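You operate a simulated robot arm through the tools that you are given. There is no shell and no other tool.

Carry out the task below with a simulated robot arm. There is one attempt and no reset: what you move stays moved.

JOB
Strip the bare pallet: free both handled arms, casting and peg onto the short steel shelf.
Fine: take the peg that stands in the pallet; the other peg stays. Set down upright: silver casting, what you pick out.

Only the result counts: the job must be done as asked and must still hold three seconds after the hand-in. Knocking over, shifting, dropping, spilling or breaking anything else fails it.

ROBOT AND FRAMES
A 7-joint arm with a two-finger parallel gripper, fixed in place. Base frame: the origin is on the floor under the middle of its stand, x ahead of it, y to its left, z up. Units: m, rad, N and s.
With the tool pointing down near the work surface it reaches from about 0.2 to 0.68 m from the base axis. Its first joint turns from -1.152 to 1.152 rad. Payload 2.4 kg.
The tool frame sits at the grasp point between the pads (the TCP): z along the fingers, y along the line on which they close. The tips reach 0.03 m beyond it. The gripper opens to 0.094 m. The fingers are 0.028 m wide and 0.01 m thick; the gripper's body (0.05 by 0.096 m) begins 0.055 m behind the TCP.
Orientation is that of the tool frame in the base frame, as a unit quaternion [x, y, z, w]. With the fingers straight down and closing along the base's y, the tool's x points along the base's -x, its y along +y and its z along -z.

CONTROLS
- The arm moves only by the tool jog_arm. Its argument "plan" is a list of rows, each a list of 7 numbers: the shift along the base's x, y, z in cm, then the turn, a rotation vector about the base's x, y, z in rad, then the closure, from 0 (fully open) to 1 (shut). In form: [[tx, ty, tz, ax, ay, az, gripper], ...]. A call has 1 to 20 rows; each row is the pose to reach, as a shift and turn from the pose commanded when the call began. Rows are played at 5 a second. More than 0.05 m and 0.15 rad between two rows, or a gripper value outside its range, and nothing of the call is played. Where a pose cannot be reached the arm comes as near as it can. A force on the tool above 40 N (or 10 N above the force at the start of the call, whichever is more), or a blocked arm, ends the call early, and 0.2 s more pass. Each finger travels about 0.153 m/s and halts on what it meets, pressing with about 26 N; the grip force reading is that of the motor and also rises with nothing between the fingers. The clock runs only during rows and for 0.2 s after the last one: add rows that repeat a pose to give the fingers time. The reply holds the time, the measured pose of the TCP, the force on the tool along the base axes, the opening and the grip force, in the units named above and with some noise, with the torque about the TCP (base axes, N m) and any sound that the robot's microphone picked up, and new pictures: "pictures" is both (left out), scene, wrist or none.
- Cameras (640 x 400 px; columns grow to the right, rows downward): "scene" is fixed at [0.0524, 0.4908, 1.4363]; the picture's right is [-0.65, -0.76, 0.00], its down [-0.46, 0.39, -0.80] and it looks along [0.60, -0.52, -0.61] (base axes); focal length 252 px, centre (320, 200). "wrist" rides on the gripper at [0.076, 0.014, -0.102] in the tool frame; the picture's right is [-0.18, 0.98, 0.00], its down [-0.75, -0.14, -0.64] and it looks along [-0.63, -0.12, 0.77] (tool axes); focal length 243 px, centre (320, 200). There is no depth. A picture from a camera that has moved, and an enlarged one, comes with that camera's place and axes in the base frame and with its lens. The place of the scene camera against the robot may be out by one fixed shift of up to 0.018 m in any direction.
- zoom(camera, box): a new picture of the part [left, top, right, bottom] of that camera's present view, enlarged. It takes no simulated time.
- close_job(): hands the job in; it is judged then, once.

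Nothing tells you positions but the pictures and the camera data. Unless the task says otherwise, let go and move clear before handing in.

The tools are called after "Call:" as name(argument=value, ...) on one line, values as JSON. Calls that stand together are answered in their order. jog_arm: Moves the arm, as the interface text tells. Its arguments: {"type":"object","properties":{"plan":{"type":"array","items":{"type":"array","items":{"type":"number"}}},"pictures":{"type":"string","enum":["both","scene","wrist","none"]}},"required":["plan"]} The other tools are called the same way: zoom (camera, box) takes an enlarged picture of a part of a camera's view; close_job () hands the job in.

At the start:

```text
clock: 0.0
ee_pos: [0.3694, -0.0327, 1.2136]
ee_rot: [0.0, 1.0, 0.0, 0.0]
wrist_force: [0.5, -0.3, -0.1]
moment: [0.03, -0.01, 0.04]
gripper_width: 0.0941
gripper_force: 0.2
```

scene: 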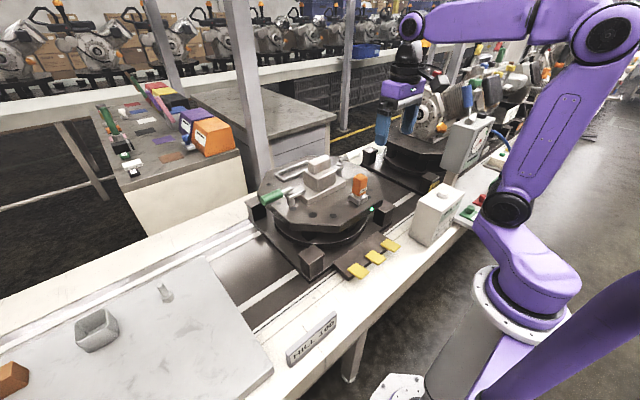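
wrist: 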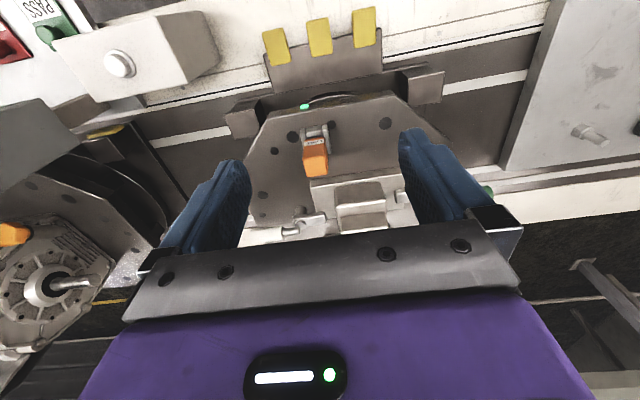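

I see a dark octagonal pallet with a silver casting, an orange-handled and a green-handled arm, and a steel plate nearer the camera with a bin and a small peg on it. I'll zoom in on these before moving anything.

Call:
zoom(camera="scene", box=[230, 140, 410, 290])

Call:
zoom(camera="scene", box=[0, 240, 280, 400])

Call:
zoom(camera="wrist", box=[220, 80, 440, 250])

Call:
zoom(camera="scene", box=[80, 60, 350, 220])

Call:
zoom(camera="wrist", box=[480, 0, 640, 240])

```text
2.67 times, centred on (320, 215) of scene
camera zoom: at [0.0524, 0.4908, 1.4363], right [-0.65, -0.76, 0.0], down [-0.46, 0.39, -0.8], along [0.6, -0.52, -0.61], focal length 673 px, centre (320, 160)
```

zoom: 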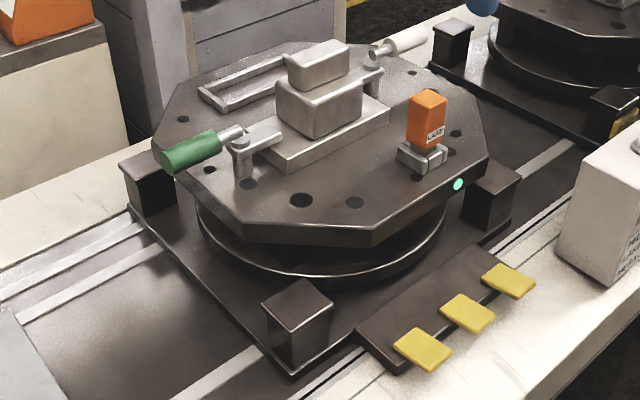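

```text
2.29 times, centred on (140, 320) of scene
camera zoom: at [0.0524, 0.4908, 1.4363], right [-0.65, -0.76, 0.0], down [-0.46, 0.39, -0.8], along [0.6, -0.52, -0.61], focal length 577 px, centre (731, -74)
```

zoom: 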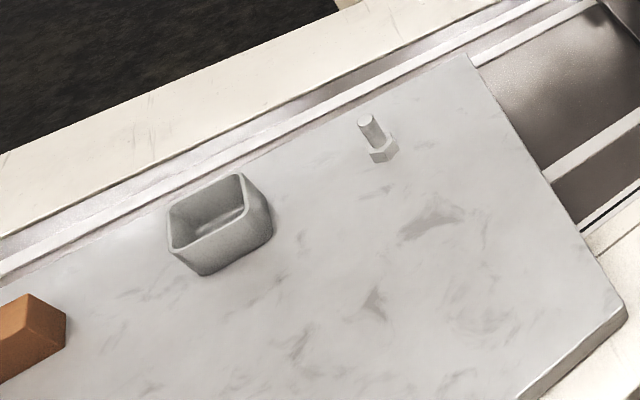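

```text
2.35 times, centred on (330, 165) of wrist
camera zoom: at [0.2936, -0.0186, 1.3167], right [0.18, 0.98, 0.0], down [0.75, -0.14, 0.64], along [0.63, -0.12, -0.77], focal length 571 px, centre (296, 282)
```

zoom: 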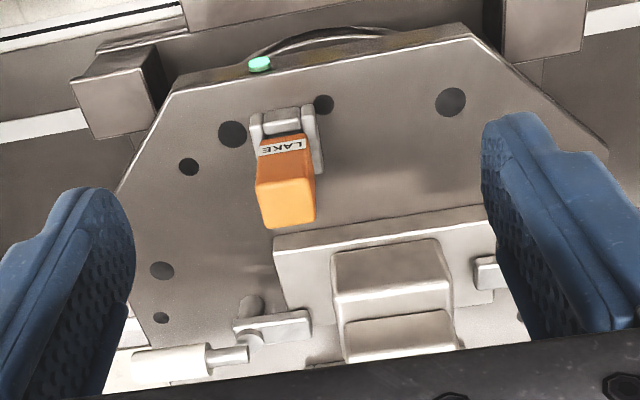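

```text
2.37 times, centred on (215, 140) of scene
camera zoom: at [0.0524, 0.4908, 1.4363], right [-0.65, -0.76, 0.0], down [-0.46, 0.39, -0.8], along [0.6, -0.52, -0.61], focal length 599 px, centre (569, 342)
```

zoom: 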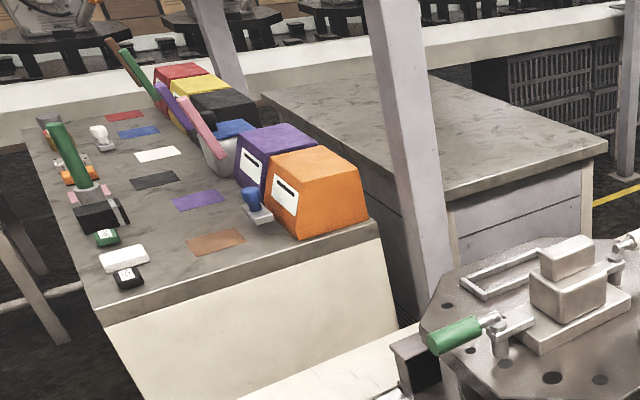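

```text
1.67 times, centred on (560, 120) of wrist
camera zoom: at [0.2936, -0.0186, 1.3167], right [0.18, 0.98, 0.0], down [0.75, -0.14, 0.64], along [0.63, -0.12, -0.77], focal length 404 px, centre (-80, 333)
```

zoom: 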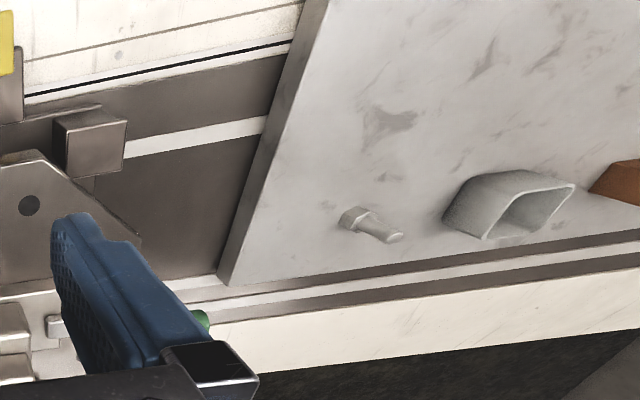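

The casting sits near (0.60, 0.0), with a green-handled and a pale-handled arm clamping it. The steel plate starts around y=0.44. I need closer views to find the peg and to see what the orange "LAKE" item is.

Call:
zoom(camera="scene", box=[250, 150, 330, 210])

Call:
zoom(camera="scene", box=[300, 145, 390, 205])

Call:
zoom(camera="wrist", box=[280, 110, 360, 180])

Call:
zoom(camera="wrist", box=[230, 170, 420, 250])

Call:
zoom(camera="scene", box=[380, 80, 540, 260])

```text
6.67 times, centred on (290, 180) of scene
camera zoom: at [0.0524, 0.4908, 1.4363], right [-0.65, -0.76, 0.0], down [-0.46, 0.39, -0.8], along [0.6, -0.52, -0.61], focal length 1684 px, centre (520, 333)
```

zoom: 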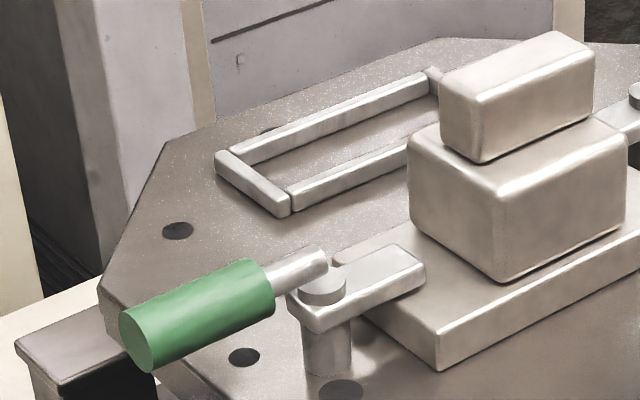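

```text
6.67 times, centred on (345, 175) of scene
camera zoom: at [0.0524, 0.4908, 1.4363], right [-0.65, -0.76, 0.0], down [-0.46, 0.39, -0.8], along [0.6, -0.52, -0.61], focal length 1684 px, centre (153, 367)
```

zoom: 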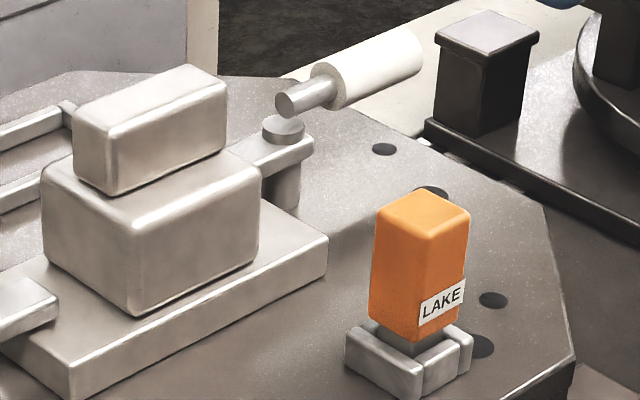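

```text
5.71 times, centred on (320, 145) of wrist
camera zoom: at [0.2936, -0.0186, 1.3167], right [0.18, 0.98, 0.0], down [0.75, -0.14, 0.64], along [0.63, -0.12, -0.77], focal length 1386 px, centre (320, 514)
```

zoom: 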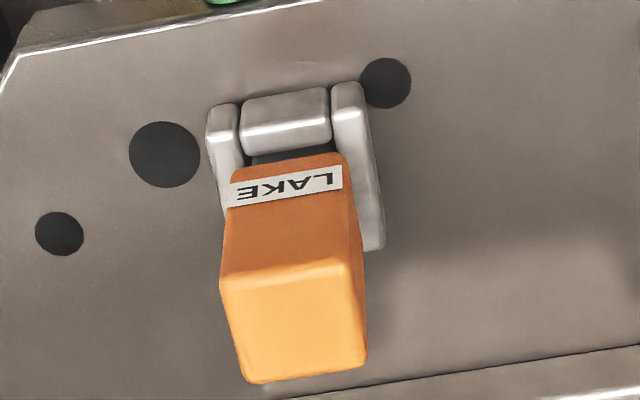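

```text
3.37 times, centred on (325, 210) of wrist
camera zoom: at [0.2936, -0.0186, 1.3167], right [0.18, 0.98, 0.0], down [0.75, -0.14, 0.64], along [0.63, -0.12, -0.77], focal length 817 px, centre (303, 166)
```

zoom: 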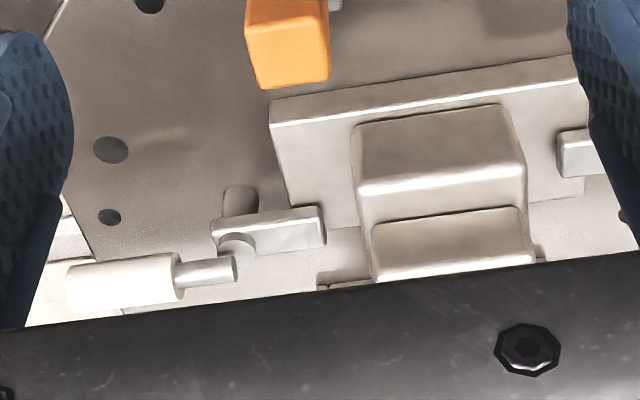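

```text
2.22 times, centred on (460, 170) of scene
camera zoom: at [0.0524, 0.4908, 1.4363], right [-0.65, -0.76, 0.0], down [-0.46, 0.39, -0.8], along [0.6, -0.52, -0.61], focal length 561 px, centre (9, 267)
```

zoom: 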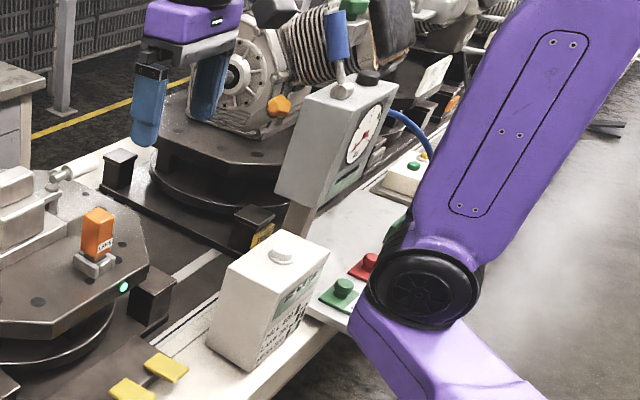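

The orange "LAKE" block seems to stand in a small U-socket on the pallet. The casting's base flange lies under two swing arms. I'll move the wrist camera around to look for another peg and check which surface is the short steel shelf.

Call:
jog_arm(plan=[[-1, 4, 0.5, 0, 0, 0, 0], [-2, 8, 1, 0, 0, 0, 0], [-3, 12, 1.5, 0, 0, 0, 0], [-4, 16, 2, 0, 0, 0, 0], [-5, 20, 2.5, 0, 0, 0, 0], [-6, 24, 3, 0, 0, 0, 0], [-7, 28, 3.5, 0, 0, 0, 0], [-8, 32, 4, 0, 0, 0, 0], [-8, 34, 4, 0, 0, 0, 0]])

```text
clock: 2.0
ee_pos: [0.2868, 0.3085, 1.2568]
ee_rot: [0.0, 1.0, 0.0, 0.001]
wrist_force: [-0.6, 1.4, 0.1]
moment: [-0.03, 0.03, 0.02]
gripper_width: 0.0943
gripper_force: 0.0
camera wrist: at [0.2127, 0.3226, 1.359], right [0.18, 0.98, 0.0], down [0.75, -0.14, 0.64], along [0.63, -0.12, -0.77], focal length 243 px, centre (320, 200)
```

scene: 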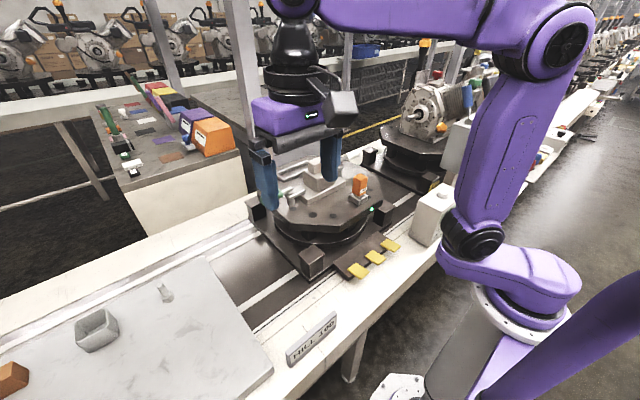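
wrist: 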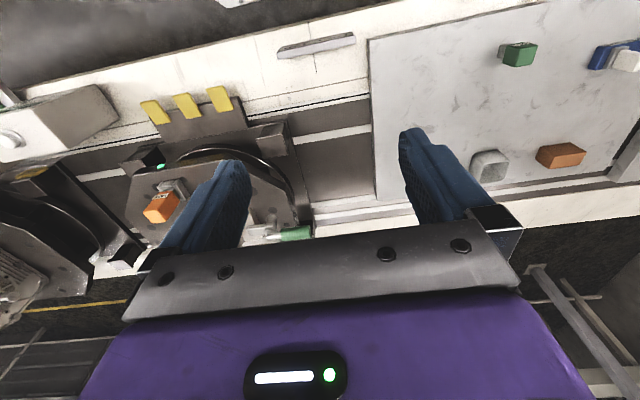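

Call:
zoom(camera="wrist", box=[360, 0, 640, 200])

Call:
zoom(camera="wrist", box=[100, 130, 340, 280])

```text
2.00 times, centred on (500, 100) of wrist
camera zoom: at [0.2127, 0.3226, 1.359], right [0.18, 0.98, 0.0], down [0.75, -0.14, 0.64], along [0.63, -0.12, -0.77], focal length 485 px, centre (-40, 400)
```

zoom: 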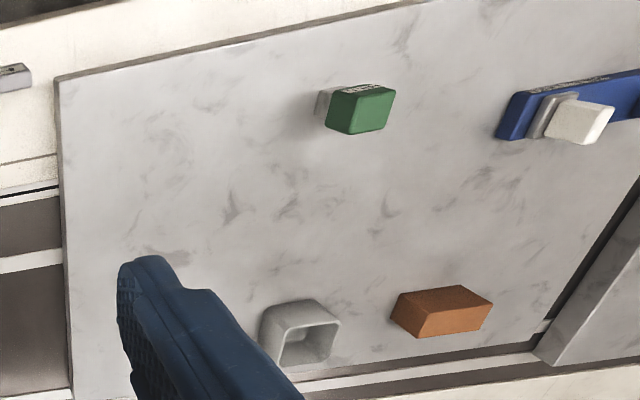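

```text
2.67 times, centred on (220, 205) of wrist
camera zoom: at [0.2127, 0.3226, 1.359], right [0.18, 0.98, 0.0], down [0.75, -0.14, 0.64], along [0.63, -0.12, -0.77], focal length 647 px, centre (587, 187)
```

zoom: 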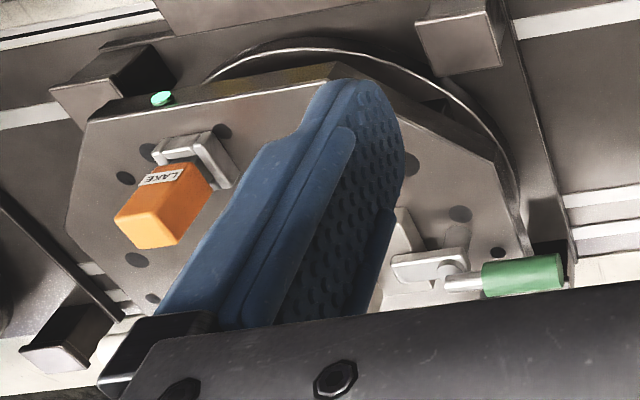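

The shelf plate at y>0.44 holds a green labelled block of the same kind (the "other peg"), a bin, a brick and more. I'll turn the camera toward +y to see how far the plate goes and check for a second shelf.

Call:
jog_arm(plan=[[0, 0, 0, 0, 0, 0.14, 0], [0, 0, 0, 0, 0, 0.28, 0], [0, 0, 0, 0, 0, 0.42, 0], [0, 0, 0, 0, 0, 0.56, 0], [0, 0, 0, 0, 0, 0.7, 0], [0, 0, 0, 0, 0, 0.84, 0], [0, 0, 0, 0, 0, 0.98, 0], [0, 0, 0, 0, 0, 1.12, 0], [0, 0, 0, 0, 0, 1.26, 0], [0, 0, 0, 0, 0, 1.4, 0]])

```text
clock: 4.2
ee_pos: [0.2901, 0.3069, 1.2545]
ee_rot: [-0.645, 0.764, 0.0, 0.0]
wrist_force: [-0.7, 0.5, -0.2]
moment: [-0.05, 0.02, 0.02]
gripper_width: 0.094
gripper_force: 0.0
camera wrist: at [0.2627, 0.2342, 1.357], right [-0.94, 0.35, 0.0], down [0.27, 0.72, 0.64], along [0.22, 0.6, -0.77], focal length 243 px, centre (320, 200)
```

scene: 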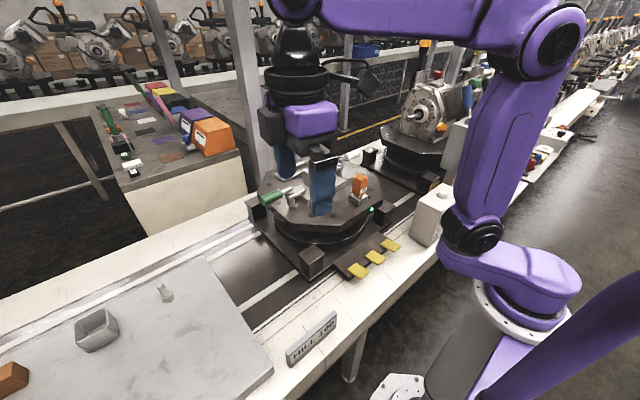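
wrist: 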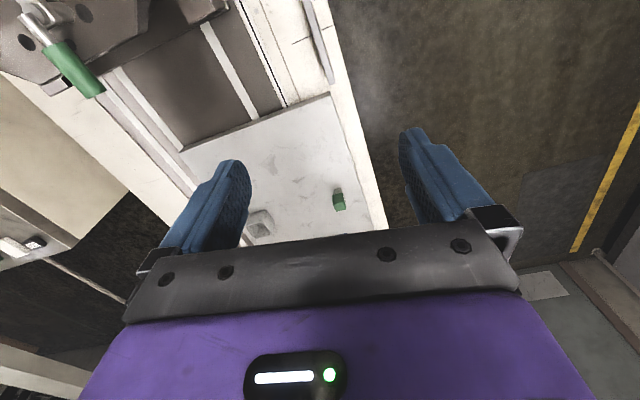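

Call:
jog_arm(plan=[[0, -2, 1, 0.13, -0.05, 0, 0], [0, -4, 2, 0.26, -0.1, 0, 0], [0, -6, 3, 0.39, -0.15, 0, 0], [0, -8, 4, 0.52, -0.2, 0, 0], [0, -10, 5, 0.65, -0.25, 0, 0]])

```text
clock: 5.4
ee_pos: [0.2882, 0.2068, 1.3045]
ee_rot: [-0.605, 0.718, 0.166, 0.3]
wrist_force: [-0.2, -0.5, 0.3]
moment: [0.04, 0.01, -0.01]
gripper_width: 0.094
gripper_force: 0.2
camera wrist: at [0.2449, 0.09, 1.3328], right [-0.94, 0.35, -0.01], down [0.05, 0.17, 0.98], along [0.35, 0.92, -0.17], focal length 243 px, centre (320, 200)
```

scene: 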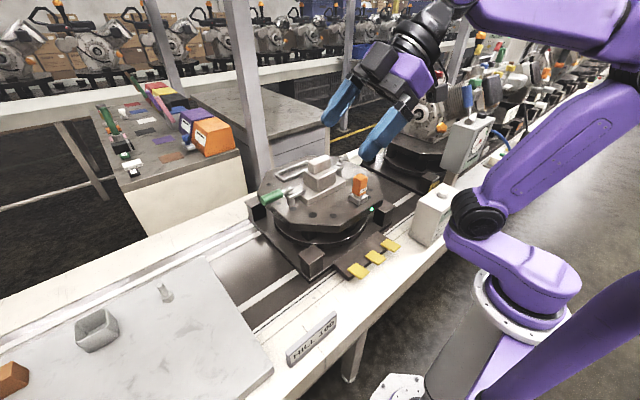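
wrist: 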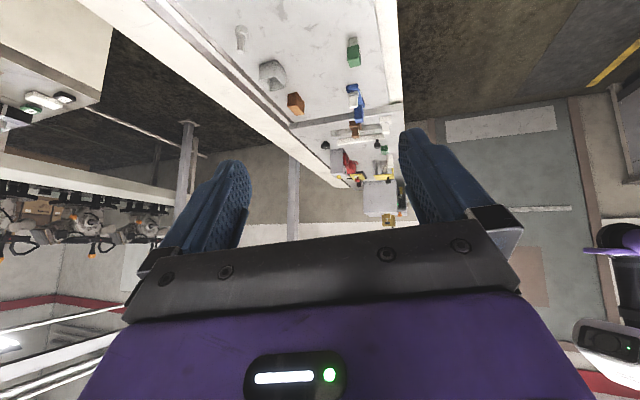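

Call:
zoom(camera="wrist", box=[220, 0, 420, 230])

Call:
zoom(camera="wrist", box=[300, 100, 420, 230])

```text
1.74 times, centred on (320, 115) of wrist
camera zoom: at [0.2449, 0.09, 1.3328], right [-0.94, 0.35, -0.01], down [0.05, 0.17, 0.98], along [0.35, 0.92, -0.17], focal length 422 px, centre (320, 348)
```

zoom: 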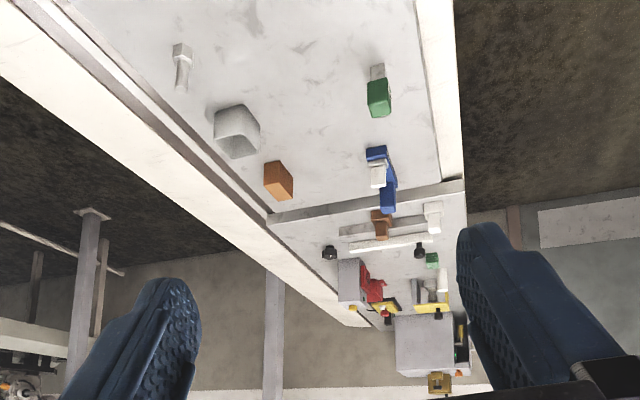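

```text
3.08 times, centred on (360, 165) of wrist
camera zoom: at [0.2449, 0.09, 1.3328], right [-0.94, 0.35, -0.01], down [0.05, 0.17, 0.98], along [0.35, 0.92, -0.17], focal length 746 px, centre (197, 308)
```

zoom: 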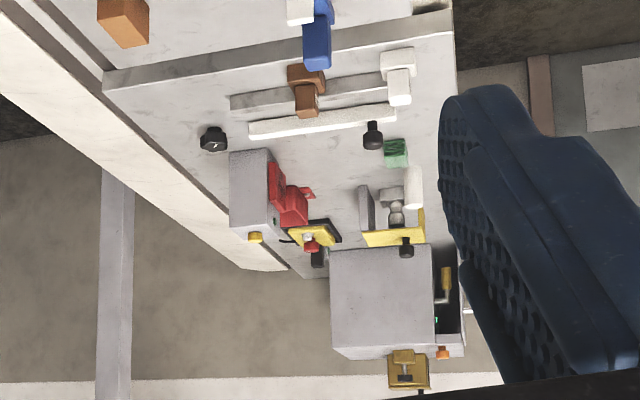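

Call:
jog_arm(plan=[[0, -2, 0, -0.13, 0.05, 0, 0], [0, -4, 0, -0.26, 0.1, 0, 0], [0, -6, 0, -0.39, 0.15, 0, 0], [0, -8, 0, -0.52, 0.2, 0, 0], [0, -10, 0, -0.65, 0.25, 0, 0]], pictures="none")

Call:
jog_arm(plan=[[0, -1, 0, 0, 0, -0.14, 0], [0, -2, 0, 0, 0, -0.28, 0], [0, -3, 0, 0, 0, -0.42, 0], [0, -4, 0, 0, 0, -0.56, 0], [0, -5, 0, 0, 0, -0.7, 0], [0, -6, 0, 0, 0, -0.84, 0], [0, -7, 0, 0, 0, -0.98, 0], [0, -8, 0, 0, 0, -1.12, 0], [0, -9, 0, 0, 0, -1.26, 0], [0, -10, 0, 0, 0, -1.4, 0], [0, -11, 0, 0, 0, -1.54, 0], [0, -12, 0, 0, 0, -1.68, 0], [0, -13, 0, 0, 0, -1.82, 0], [0, -14, 0, 0, 0, -1.96, 0], [0, -15, 0, 0, 0, -2.1, 0], [0, -16, 0, 0, 0, -2.24, 0]], pictures="both")

```text
clock: 6.6
ee_pos: [0.2899, 0.1075, 1.3051]
ee_rot: [-0.644, 0.765, 0.0, -0.001]
wrist_force: [0.3, 0.2, -0.3]
moment: [-0.02, -0.01, -0.05]
gripper_width: 0.094
gripper_force: 0.0
```

```text
clock: 10.0
ee_pos: [0.2894, -0.0514, 1.3054]
ee_rot: [0.409, 0.913, -0.001, 0.0]
wrist_force: [-0.3, 0.1, 0.7]
moment: [0.02, -0.02, 0.03]
gripper_width: 0.094
gripper_force: 0.0
camera wrist: at [0.2494, 0.0137, 1.4069], right [0.86, 0.52, 0.0], down [0.4, -0.66, 0.64], along [0.33, -0.55, -0.77], focal length 243 px, centre (320, 200)
```

scene: 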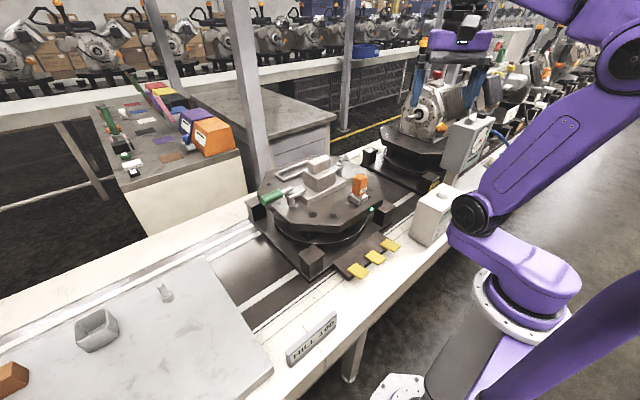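
wrist: 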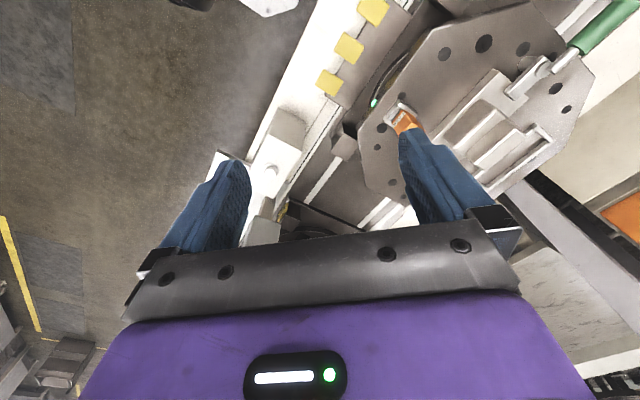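

The plate at y>0.44 is the only shelf within reach, so I take it as the short steel shelf. Next I'll bring the wrist camera back over the pallet and measure the geometry precisely.

Call:
jog_arm(plan=[[2, 1, -1, 0, 0, 0.14, 0], [4, 2, -2, 0, 0, 0.28, 0], [6, 3, -4, 0, 0, 0.42, 0], [8, 4, -6, 0, 0, 0.56, 0], [10, 5, -8, 0, 0, 0.7, 0], [12, 5, -10, 0, 0, 0.84, 0], [12, 5, -10, 0, 0, 0.84, 0]], pictures="both")

```text
clock: 11.6
ee_pos: [0.4096, -0.0031, 1.2042]
ee_rot: [-0.001, 1.0, 0.0, 0.0]
wrist_force: [-0.5, -0.1, 0.8]
moment: [0.03, 0.01, -0.03]
gripper_width: 0.0937
gripper_force: 0.1
camera wrist: at [0.3338, 0.0102, 1.307], right [0.18, 0.98, 0.0], down [0.75, -0.14, 0.64], along [0.63, -0.12, -0.77], focal length 243 px, centre (320, 200)
```

scene: 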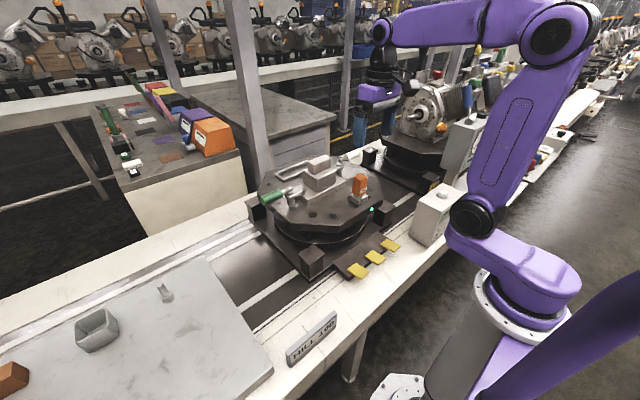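
wrist: 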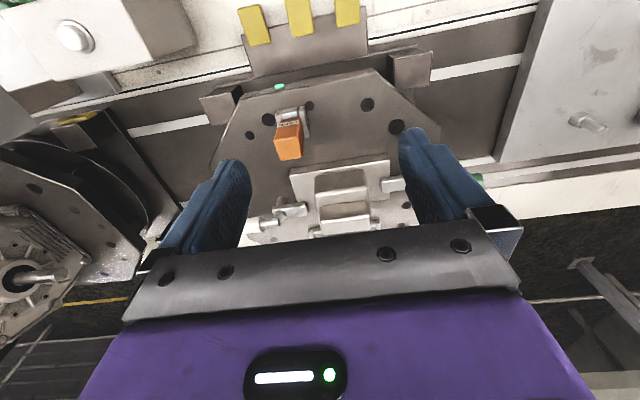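

Call:
zoom(camera="wrist", box=[230, 70, 430, 195])

Call:
zoom(camera="wrist", box=[245, 150, 425, 250])

Call:
zoom(camera="scene", box=[250, 145, 390, 235])

```text
3.20 times, centred on (330, 132) of wrist
camera zoom: at [0.3338, 0.0102, 1.307], right [0.18, 0.98, 0.0], down [0.75, -0.14, 0.64], along [0.63, -0.12, -0.77], focal length 776 px, centre (288, 416)
```

zoom: 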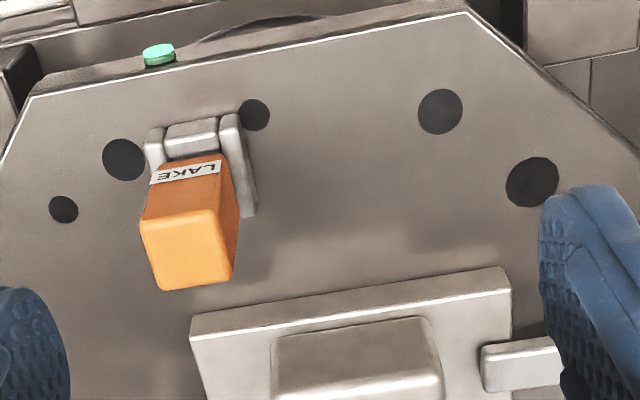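

```text
3.56 times, centred on (335, 200) of wrist
camera zoom: at [0.3338, 0.0102, 1.307], right [0.18, 0.98, 0.0], down [0.75, -0.14, 0.64], along [0.63, -0.12, -0.77], focal length 863 px, centre (267, 200)
```

zoom: 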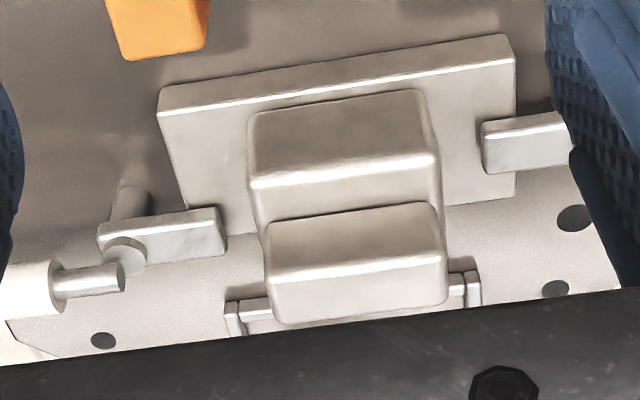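

```text
4.44 times, centred on (320, 190) of scene
camera zoom: at [0.0524, 0.4908, 1.4363], right [-0.65, -0.76, 0.0], down [-0.46, 0.39, -0.8], along [0.6, -0.52, -0.61], focal length 1122 px, centre (320, 244)
```

zoom: 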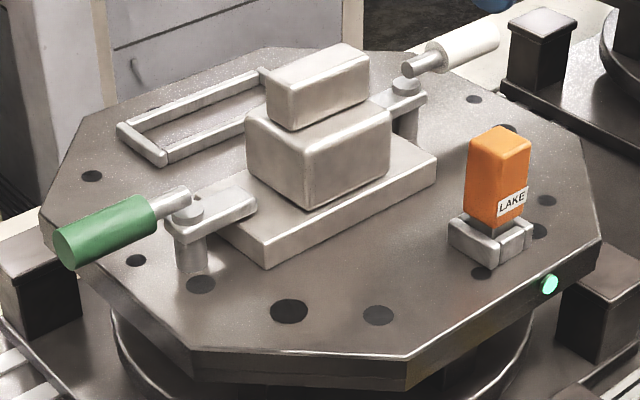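

Call:
jog_arm(plan=[[0, 4, 0, 0, 0, 0, 0], [0, 8, 0, 0, 0, 0, 0], [0, 12, 0, 0, 0, 0, 0], [0, 12, 0, 0, 0, 0, 0], [0, 12, 0, 0, 0, 0, 0]], pictures="wrist")

Call:
zoom(camera="wrist", box=[160, 70, 400, 220])

Call:
zoom(camera="wrist", box=[240, 140, 400, 240])

Call:
jog_arm(plan=[[0, -4, 0, 0, 0, 0, 0], [0, -8, 0, 0, 0, 0, 0], [0, -12, 0, 0, 0, 0, 0], [0, -16, 0, 0, 0, 0, 0], [0, -20, 0, 0, 0, 0, 0], [0, -24, 0, 0, 0, 0, 0], [0, -24, 0, 0, 0, 0, 0], [0, -24, 0, 0, 0, 0, 0]], pictures="wrist")

Call:
zoom(camera="wrist", box=[240, 70, 480, 220])

Call:
zoom(camera="wrist", box=[260, 140, 420, 240])

```text
clock: 12.8
ee_pos: [0.4105, 0.116, 1.2057]
ee_rot: [0.0, 1.0, 0.0, 0.0]
wrist_force: [-0.8, 0.0, 0.5]
moment: [0.01, 0.0, 0.01]
gripper_width: 0.0935
gripper_force: 0.1
camera wrist: at [0.3344, 0.1306, 1.3071], right [0.18, 0.98, 0.0], down [0.75, -0.14, 0.64], along [0.63, -0.12, -0.77], focal length 243 px, centre (320, 200)
```

wrist: 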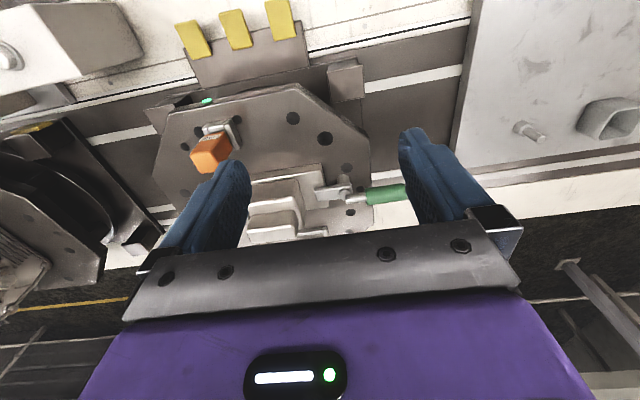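

```text
2.67 times, centred on (280, 145) of wrist
camera zoom: at [0.3344, 0.1306, 1.3071], right [0.18, 0.98, 0.0], down [0.75, -0.14, 0.64], along [0.63, -0.12, -0.77], focal length 647 px, centre (427, 347)
```

zoom: 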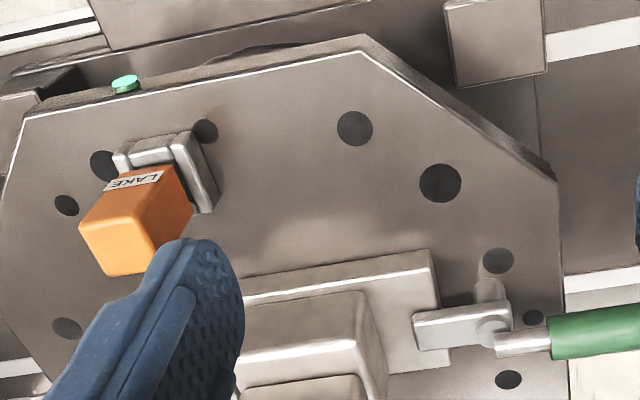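

```text
4.00 times, centred on (320, 190) of wrist
camera zoom: at [0.3344, 0.1306, 1.3071], right [0.18, 0.98, 0.0], down [0.75, -0.14, 0.64], along [0.63, -0.12, -0.77], focal length 970 px, centre (320, 240)
```

zoom: 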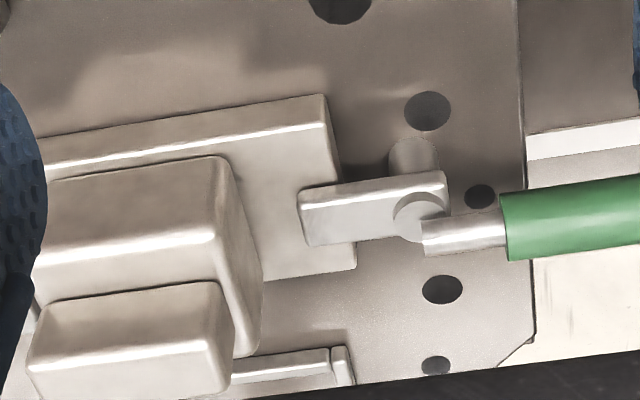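

```text
clock: 14.6
ee_pos: [0.4069, -0.123, 1.2045]
ee_rot: [0.0, 1.0, 0.001, 0.0]
wrist_force: [0.3, -0.8, 0.3]
moment: [-0.01, -0.01, 0.0]
gripper_width: 0.094
gripper_force: 0.0
camera wrist: at [0.3311, -0.1098, 1.3065], right [0.18, 0.98, 0.0], down [0.75, -0.14, 0.64], along [0.63, -0.12, -0.77], focal length 243 px, centre (320, 200)
```

wrist: 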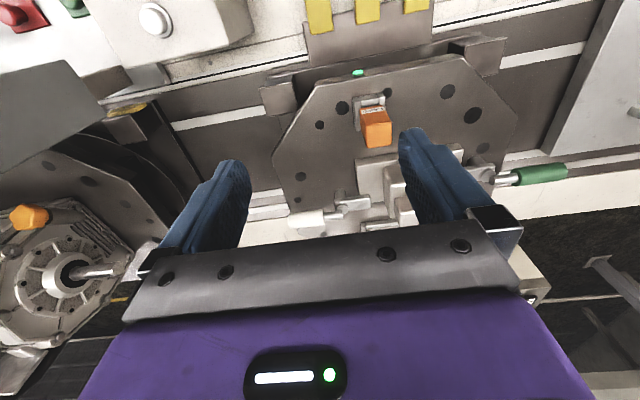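

```text
2.67 times, centred on (360, 145) of wrist
camera zoom: at [0.3311, -0.1098, 1.3065], right [0.18, 0.98, 0.0], down [0.75, -0.14, 0.64], along [0.63, -0.12, -0.77], focal length 647 px, centre (213, 347)
```

zoom: 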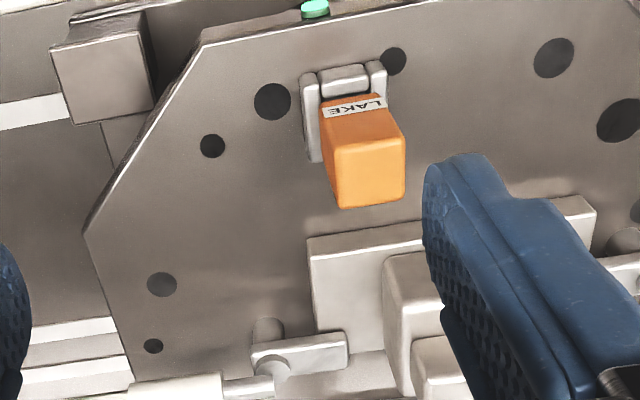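

```text
4.00 times, centred on (340, 190) of wrist
camera zoom: at [0.3311, -0.1098, 1.3065], right [0.18, 0.98, 0.0], down [0.75, -0.14, 0.64], along [0.63, -0.12, -0.77], focal length 970 px, centre (240, 240)
```

zoom: 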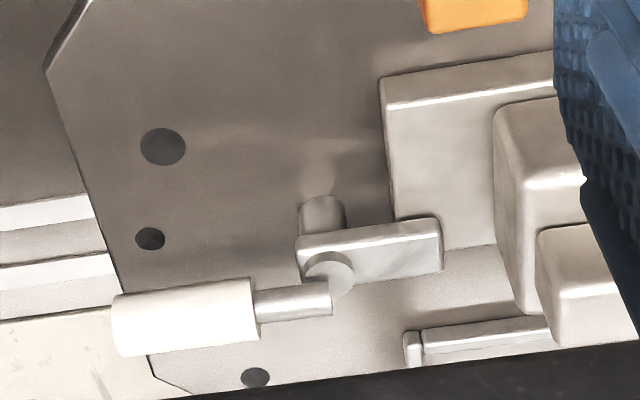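

The pallet surface is at z≈0.924. The orange LAKE peg is at about (0.481, -0.060), top 1.012, and the casting is centred near (0.615, 0.0), top 1.042. The arm pivots are near (0.613, 0.125) and (0.641, -0.123), and I'll zoom in on the handles next.

Call:
zoom(camera="wrist", box=[465, 140, 585, 215])

Call:
zoom(camera="wrist", box=[270, 180, 390, 250])

Call:
zoom(camera="scene", box=[250, 165, 330, 215])

Call:
zoom(camera="scene", box=[320, 140, 376, 175])

```text
5.33 times, centred on (525, 178) of wrist
camera zoom: at [0.3311, -0.1098, 1.3065], right [0.18, 0.98, 0.0], down [0.75, -0.14, 0.64], along [0.63, -0.12, -0.77], focal length 1294 px, centre (-773, 320)
```

zoom: 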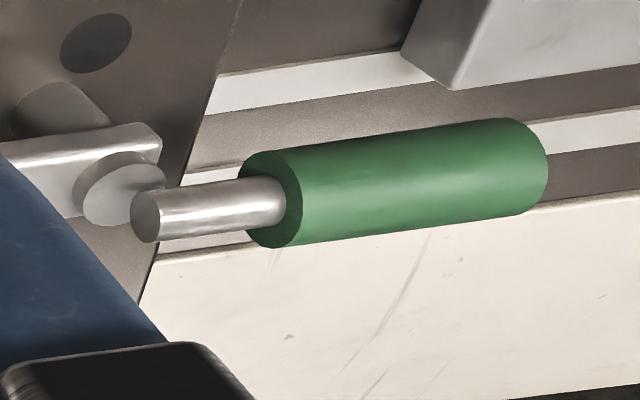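

```text
5.33 times, centred on (330, 215) of wrist
camera zoom: at [0.3311, -0.1098, 1.3065], right [0.18, 0.98, 0.0], down [0.75, -0.14, 0.64], along [0.63, -0.12, -0.77], focal length 1294 px, centre (267, 120)
```

zoom: 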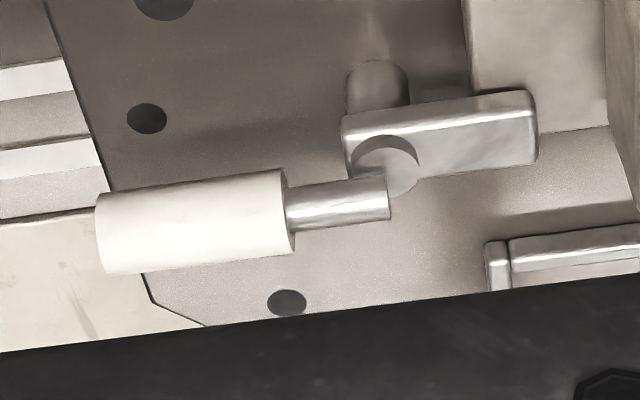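

```text
8.00 times, centred on (290, 190) of scene
camera zoom: at [0.0524, 0.4908, 1.4363], right [-0.65, -0.76, 0.0], down [-0.46, 0.39, -0.8], along [0.6, -0.52, -0.61], focal length 2020 px, centre (560, 280)
```

zoom: 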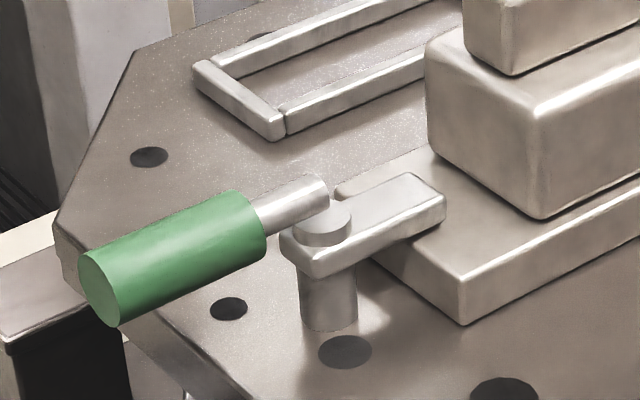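

```text
11.43 times, centred on (348, 158) of scene
camera zoom: at [0.0524, 0.4908, 1.4363], right [-0.65, -0.76, 0.0], down [-0.46, 0.39, -0.8], along [0.6, -0.52, -0.61], focal length 2886 px, centre (0, 686)
```

zoom: 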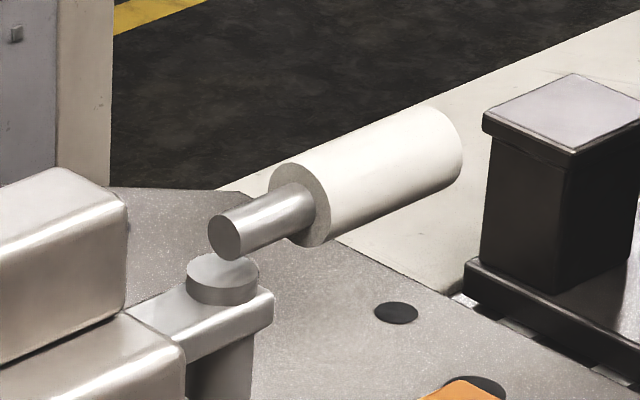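

Both handles lie level at z≈0.983, the green one along +y and the white one along -y, so I take the arms to swing about their vertical posts. I'll start with green: fly above its handle with the fingers turned to close along x.

Call:
jog_arm(plan=[[1.85, 2.9, -0.77, 0, 0, -0.1428, 0], [3.69, 5.8, -1.55, 0, 0, -0.2856, 0], [5.54, 8.7, -2.32, 0, 0, -0.4284, 0], [7.38, 11.6, -3.09, 0, 0, -0.5712, 0], [9.23, 14.5, -3.86, 0, 0, -0.714, 0], [11.07, 17.4, -4.64, 0, 0, -0.8568, 0], [12.92, 20.3, -5.41, 0, 0, -0.9996, 0], [14.76, 23.2, -6.18, 0, 0, -1.1424, 0], [16.6, 26.1, -6.95, 0, 0, -1.2852, 0], [18.45, 29.0, -7.73, 0, 0, -1.428, 0], [20.3, 31.9, -8.5, 0, 0, -1.5708, 0], [20.3, 31.9, -8.5, 0, 0, -1.5708, 0]])

```text
clock: 17.2
ee_pos: [0.6112, 0.1983, 1.1196]
ee_rot: [0.708, 0.706, 0.0, 0.0]
wrist_force: [0.8, 0.4, 0.9]
moment: [0.03, -0.04, -0.02]
gripper_width: 0.0939
gripper_force: 0.0
camera wrist: at [0.6262, 0.2738, 1.2217], right [0.98, -0.19, 0.0], down [-0.14, -0.75, 0.64], along [-0.12, -0.63, -0.77], focal length 243 px, centre (320, 200)
```

scene: 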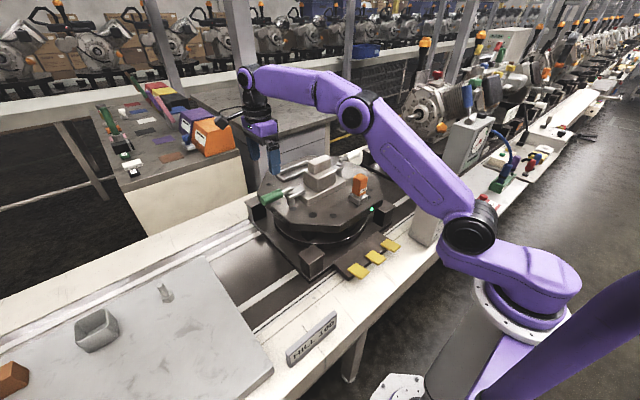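
wrist: 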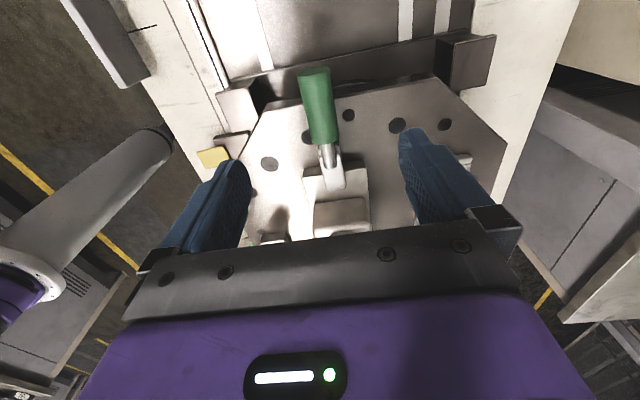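

The handle lies between the open fingers as predicted (x≈0.611, y 0.16–0.227). I'll descend to straddle it and close the fingers part-way around it.

Call:
jog_arm(plan=[[-0.1, -0.2, -4, 0, 0, 0, 0], [-0.1, -0.2, -8, 0, 0, 0, 0], [-0.1, -0.2, -11, 0, 0, 0, 0], [-0.1, -0.2, -13.3, 0, 0, 0, 0], [-0.1, -0.2, -13.3, 0, 0, 0, 0.3], [-0.1, -0.2, -13.3, 0, 0, 0, 0.55], [-0.1, -0.2, -13.3, 0, 0, 0, 0.55]])

```text
clock: 18.8
ee_pos: [0.6106, 0.1932, 0.9859]
ee_rot: [0.708, 0.707, 0.0, 0.0]
wrist_force: [-0.4, -0.2, 0.6]
moment: [-0.02, 0.0, 0.02]
gripper_width: 0.0421
gripper_force: 0.1
camera wrist: at [0.6253, 0.2696, 1.0889], right [0.98, -0.18, 0.0], down [-0.14, -0.75, 0.64], along [-0.12, -0.63, -0.77], focal length 243 px, centre (320, 200)
```

scene: 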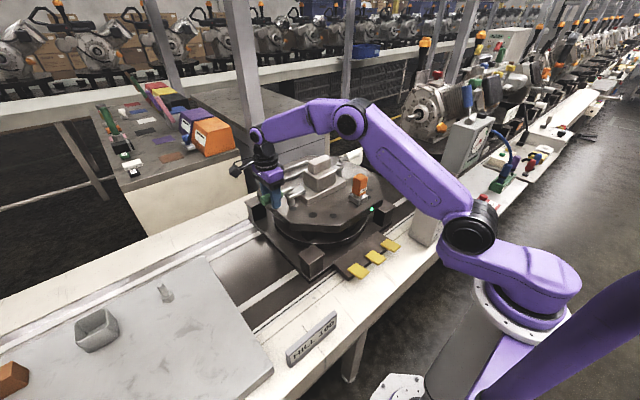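
wrist: 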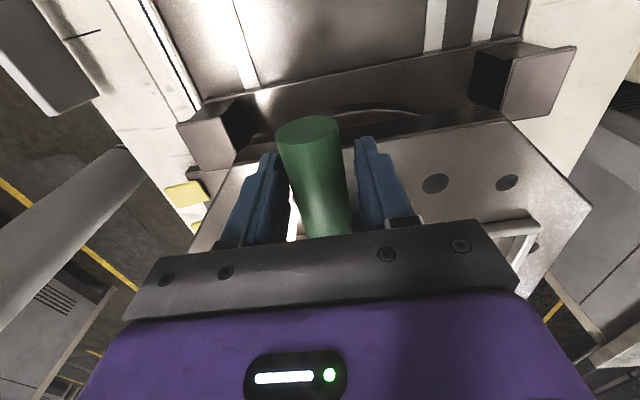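

The fingers straddle the green handle with a little play. I'll swing it gently toward the robot, following an arc about the pivot (0.612, 0.125), and watch the force.

Call:
jog_arm(plan=[[-0.69, -0.03, 0, 0, 0, 0.1, 0.55], [-1.38, -0.14, 0, 0, 0, 0.2, 0.55], [-2.05, -0.31, 0, 0, 0, 0.3, 0.55], [-2.7, -0.55, 0, 0, 0, 0.4, 0.55], [-2.7, -0.55, 0, 0, 0, 0.4, 0.55]])

```text
clock: 20.0
ee_pos: [0.5848, 0.189, 0.9866]
ee_rot: [0.552, 0.834, 0.0, 0.0]
wrist_force: [3.7, -0.2, 1.7]
moment: [0.07, -0.01, -0.07]
gripper_width: 0.0448
gripper_force: 2.2
camera wrist: at [0.5681, 0.2646, 1.0886], right [0.98, 0.21, 0.0], down [0.16, -0.75, 0.64], along [0.14, -0.63, -0.77], focal length 243 px, centre (320, 200)
```

scene: 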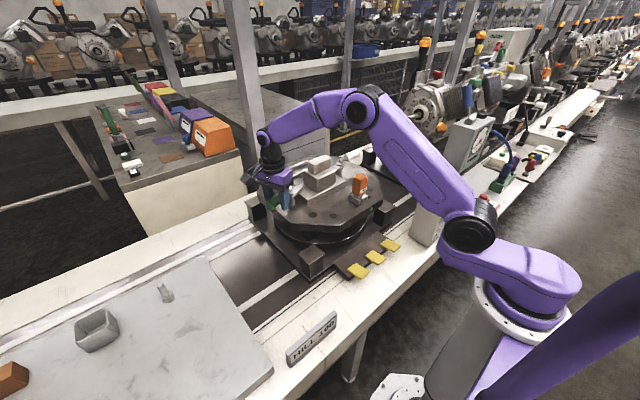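
wrist: 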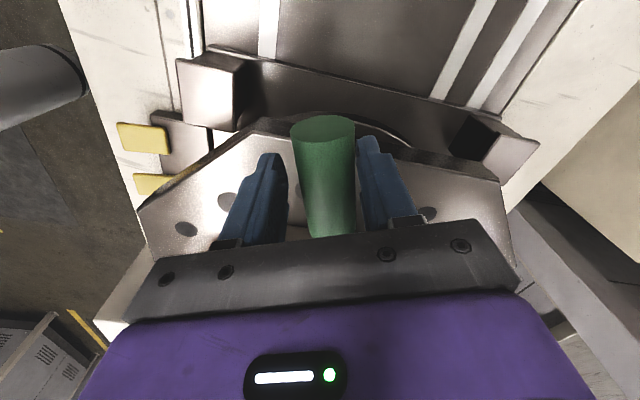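

The arm turns easily, with about 4 N on the tool. I'll carry on along the arc to roughly 95°.

Call:
jog_arm(plan=[[-0.75, -0.37, 0, 0, 0, 0.12, 0.55], [-1.44, -0.83, 0, 0, 0, 0.24, 0.55], [-2.08, -1.36, 0, 0, 0, 0.36, 0.55], [-2.64, -1.97, 0, 0, 0, 0.48, 0.55], [-3.13, -2.64, 0, 0, 0, 0.6, 0.55], [-3.54, -3.36, 0, 0, 0, 0.72, 0.55], [-3.86, -4.13, 0, 0, 0, 0.84, 0.55], [-4.08, -4.93, 0, 0, 0, 0.96, 0.55], [-4.2, -5.76, 0, 0, 0, 1.08, 0.55], [-4.23, -6.59, 0, 0, 0, 1.2, 0.55], [-4.17, -7.28, 0, 0, 0, 1.3, 0.55]])

```text
clock: 22.4
ee_pos: [0.5454, 0.1314, 0.9884]
ee_rot: [-0.061, 0.998, 0.006, 0.01]
wrist_force: [3.5, 18.5, -0.3]
moment: [0.06, 0.0, -0.34]
gripper_width: 0.0523
gripper_force: 9.0
stopped in row 11: the force on the tool passed its limit at 43 N (the readings are from after the stop); the commanded pose is now the measured one
camera wrist: at [0.4658, 0.1339, 1.0898], right [0.06, 1.0, 0.02], down [0.75, -0.06, 0.66], along [0.66, -0.03, -0.75], focal length 243 px, centre (320, 200)
```

scene: 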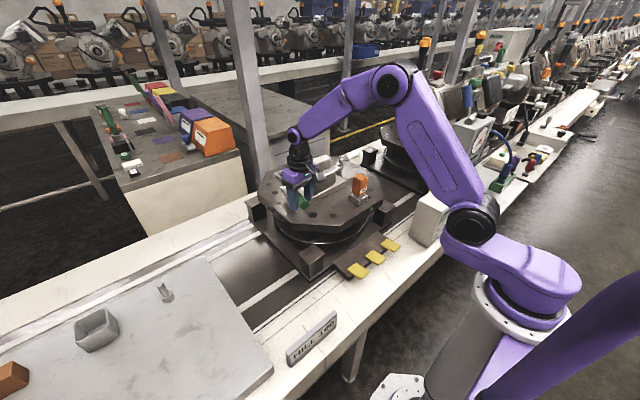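
wrist: 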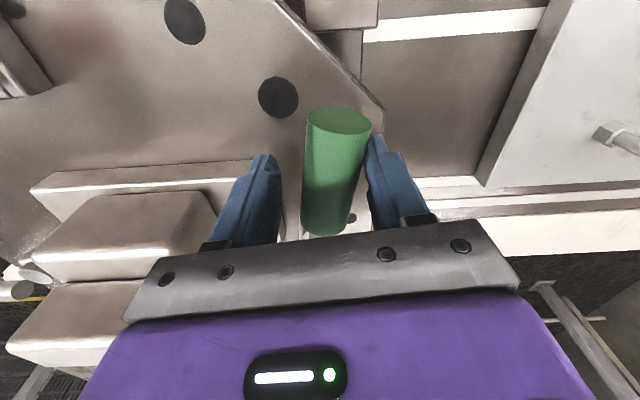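

The swing stopped against a hard limit at about 90°. I'll ease off, open the fingers slightly, lift out and inspect the arm.

Call:
jog_arm(plan=[[0, 0.5, 0, 0, 0, 0, 0.5], [0, 0.6, 0, 0, 0, 0, 0.4], [0, 0.6, 0, 0, 0, 0, 0.35], [0, 0.6, 3, 0, 0, 0, 0.35], [-1, 0.6, 7, 0, 0, 0, 0.35], [-4, 0.6, 11, 0, 0, 0, 0.2], [-8, 0.6, 15, 0, 0, -0.1, 0], [-12, 0.6, 19, 0, 0, -0.12, 0], [-12, 0.6, 19, 0, 0, -0.12, 0]])

Call:
zoom(camera="wrist", box=[200, 80, 440, 240])

Call:
zoom(camera="scene", box=[250, 145, 390, 235])

```text
refused: row 7 steps farther than a row can; nothing moved
```

```text
2.50 times, centred on (320, 160) of wrist
camera zoom: at [0.4658, 0.1339, 1.0898], right [0.06, 1.0, 0.02], down [0.75, -0.06, 0.66], along [0.66, -0.03, -0.75], focal length 606 px, centre (320, 300)
```

zoom: 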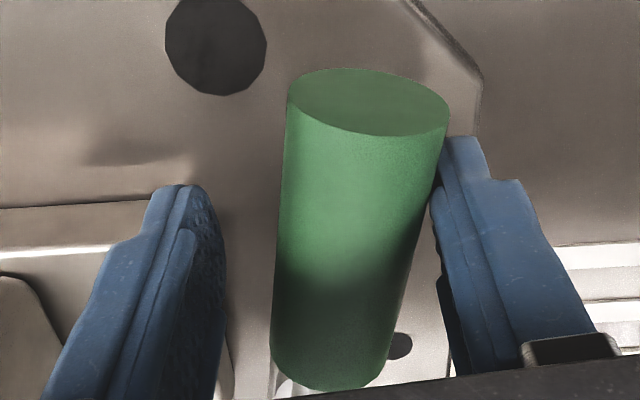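

```text
4.44 times, centred on (320, 190) of scene
camera zoom: at [0.0525, 0.4914, 1.4361], right [-0.65, -0.76, 0.0], down [-0.46, 0.39, -0.8], along [0.6, -0.52, -0.6], focal length 1122 px, centre (320, 244)
```

zoom: 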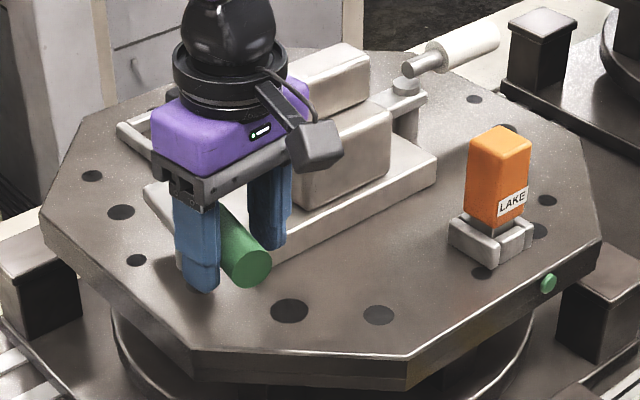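

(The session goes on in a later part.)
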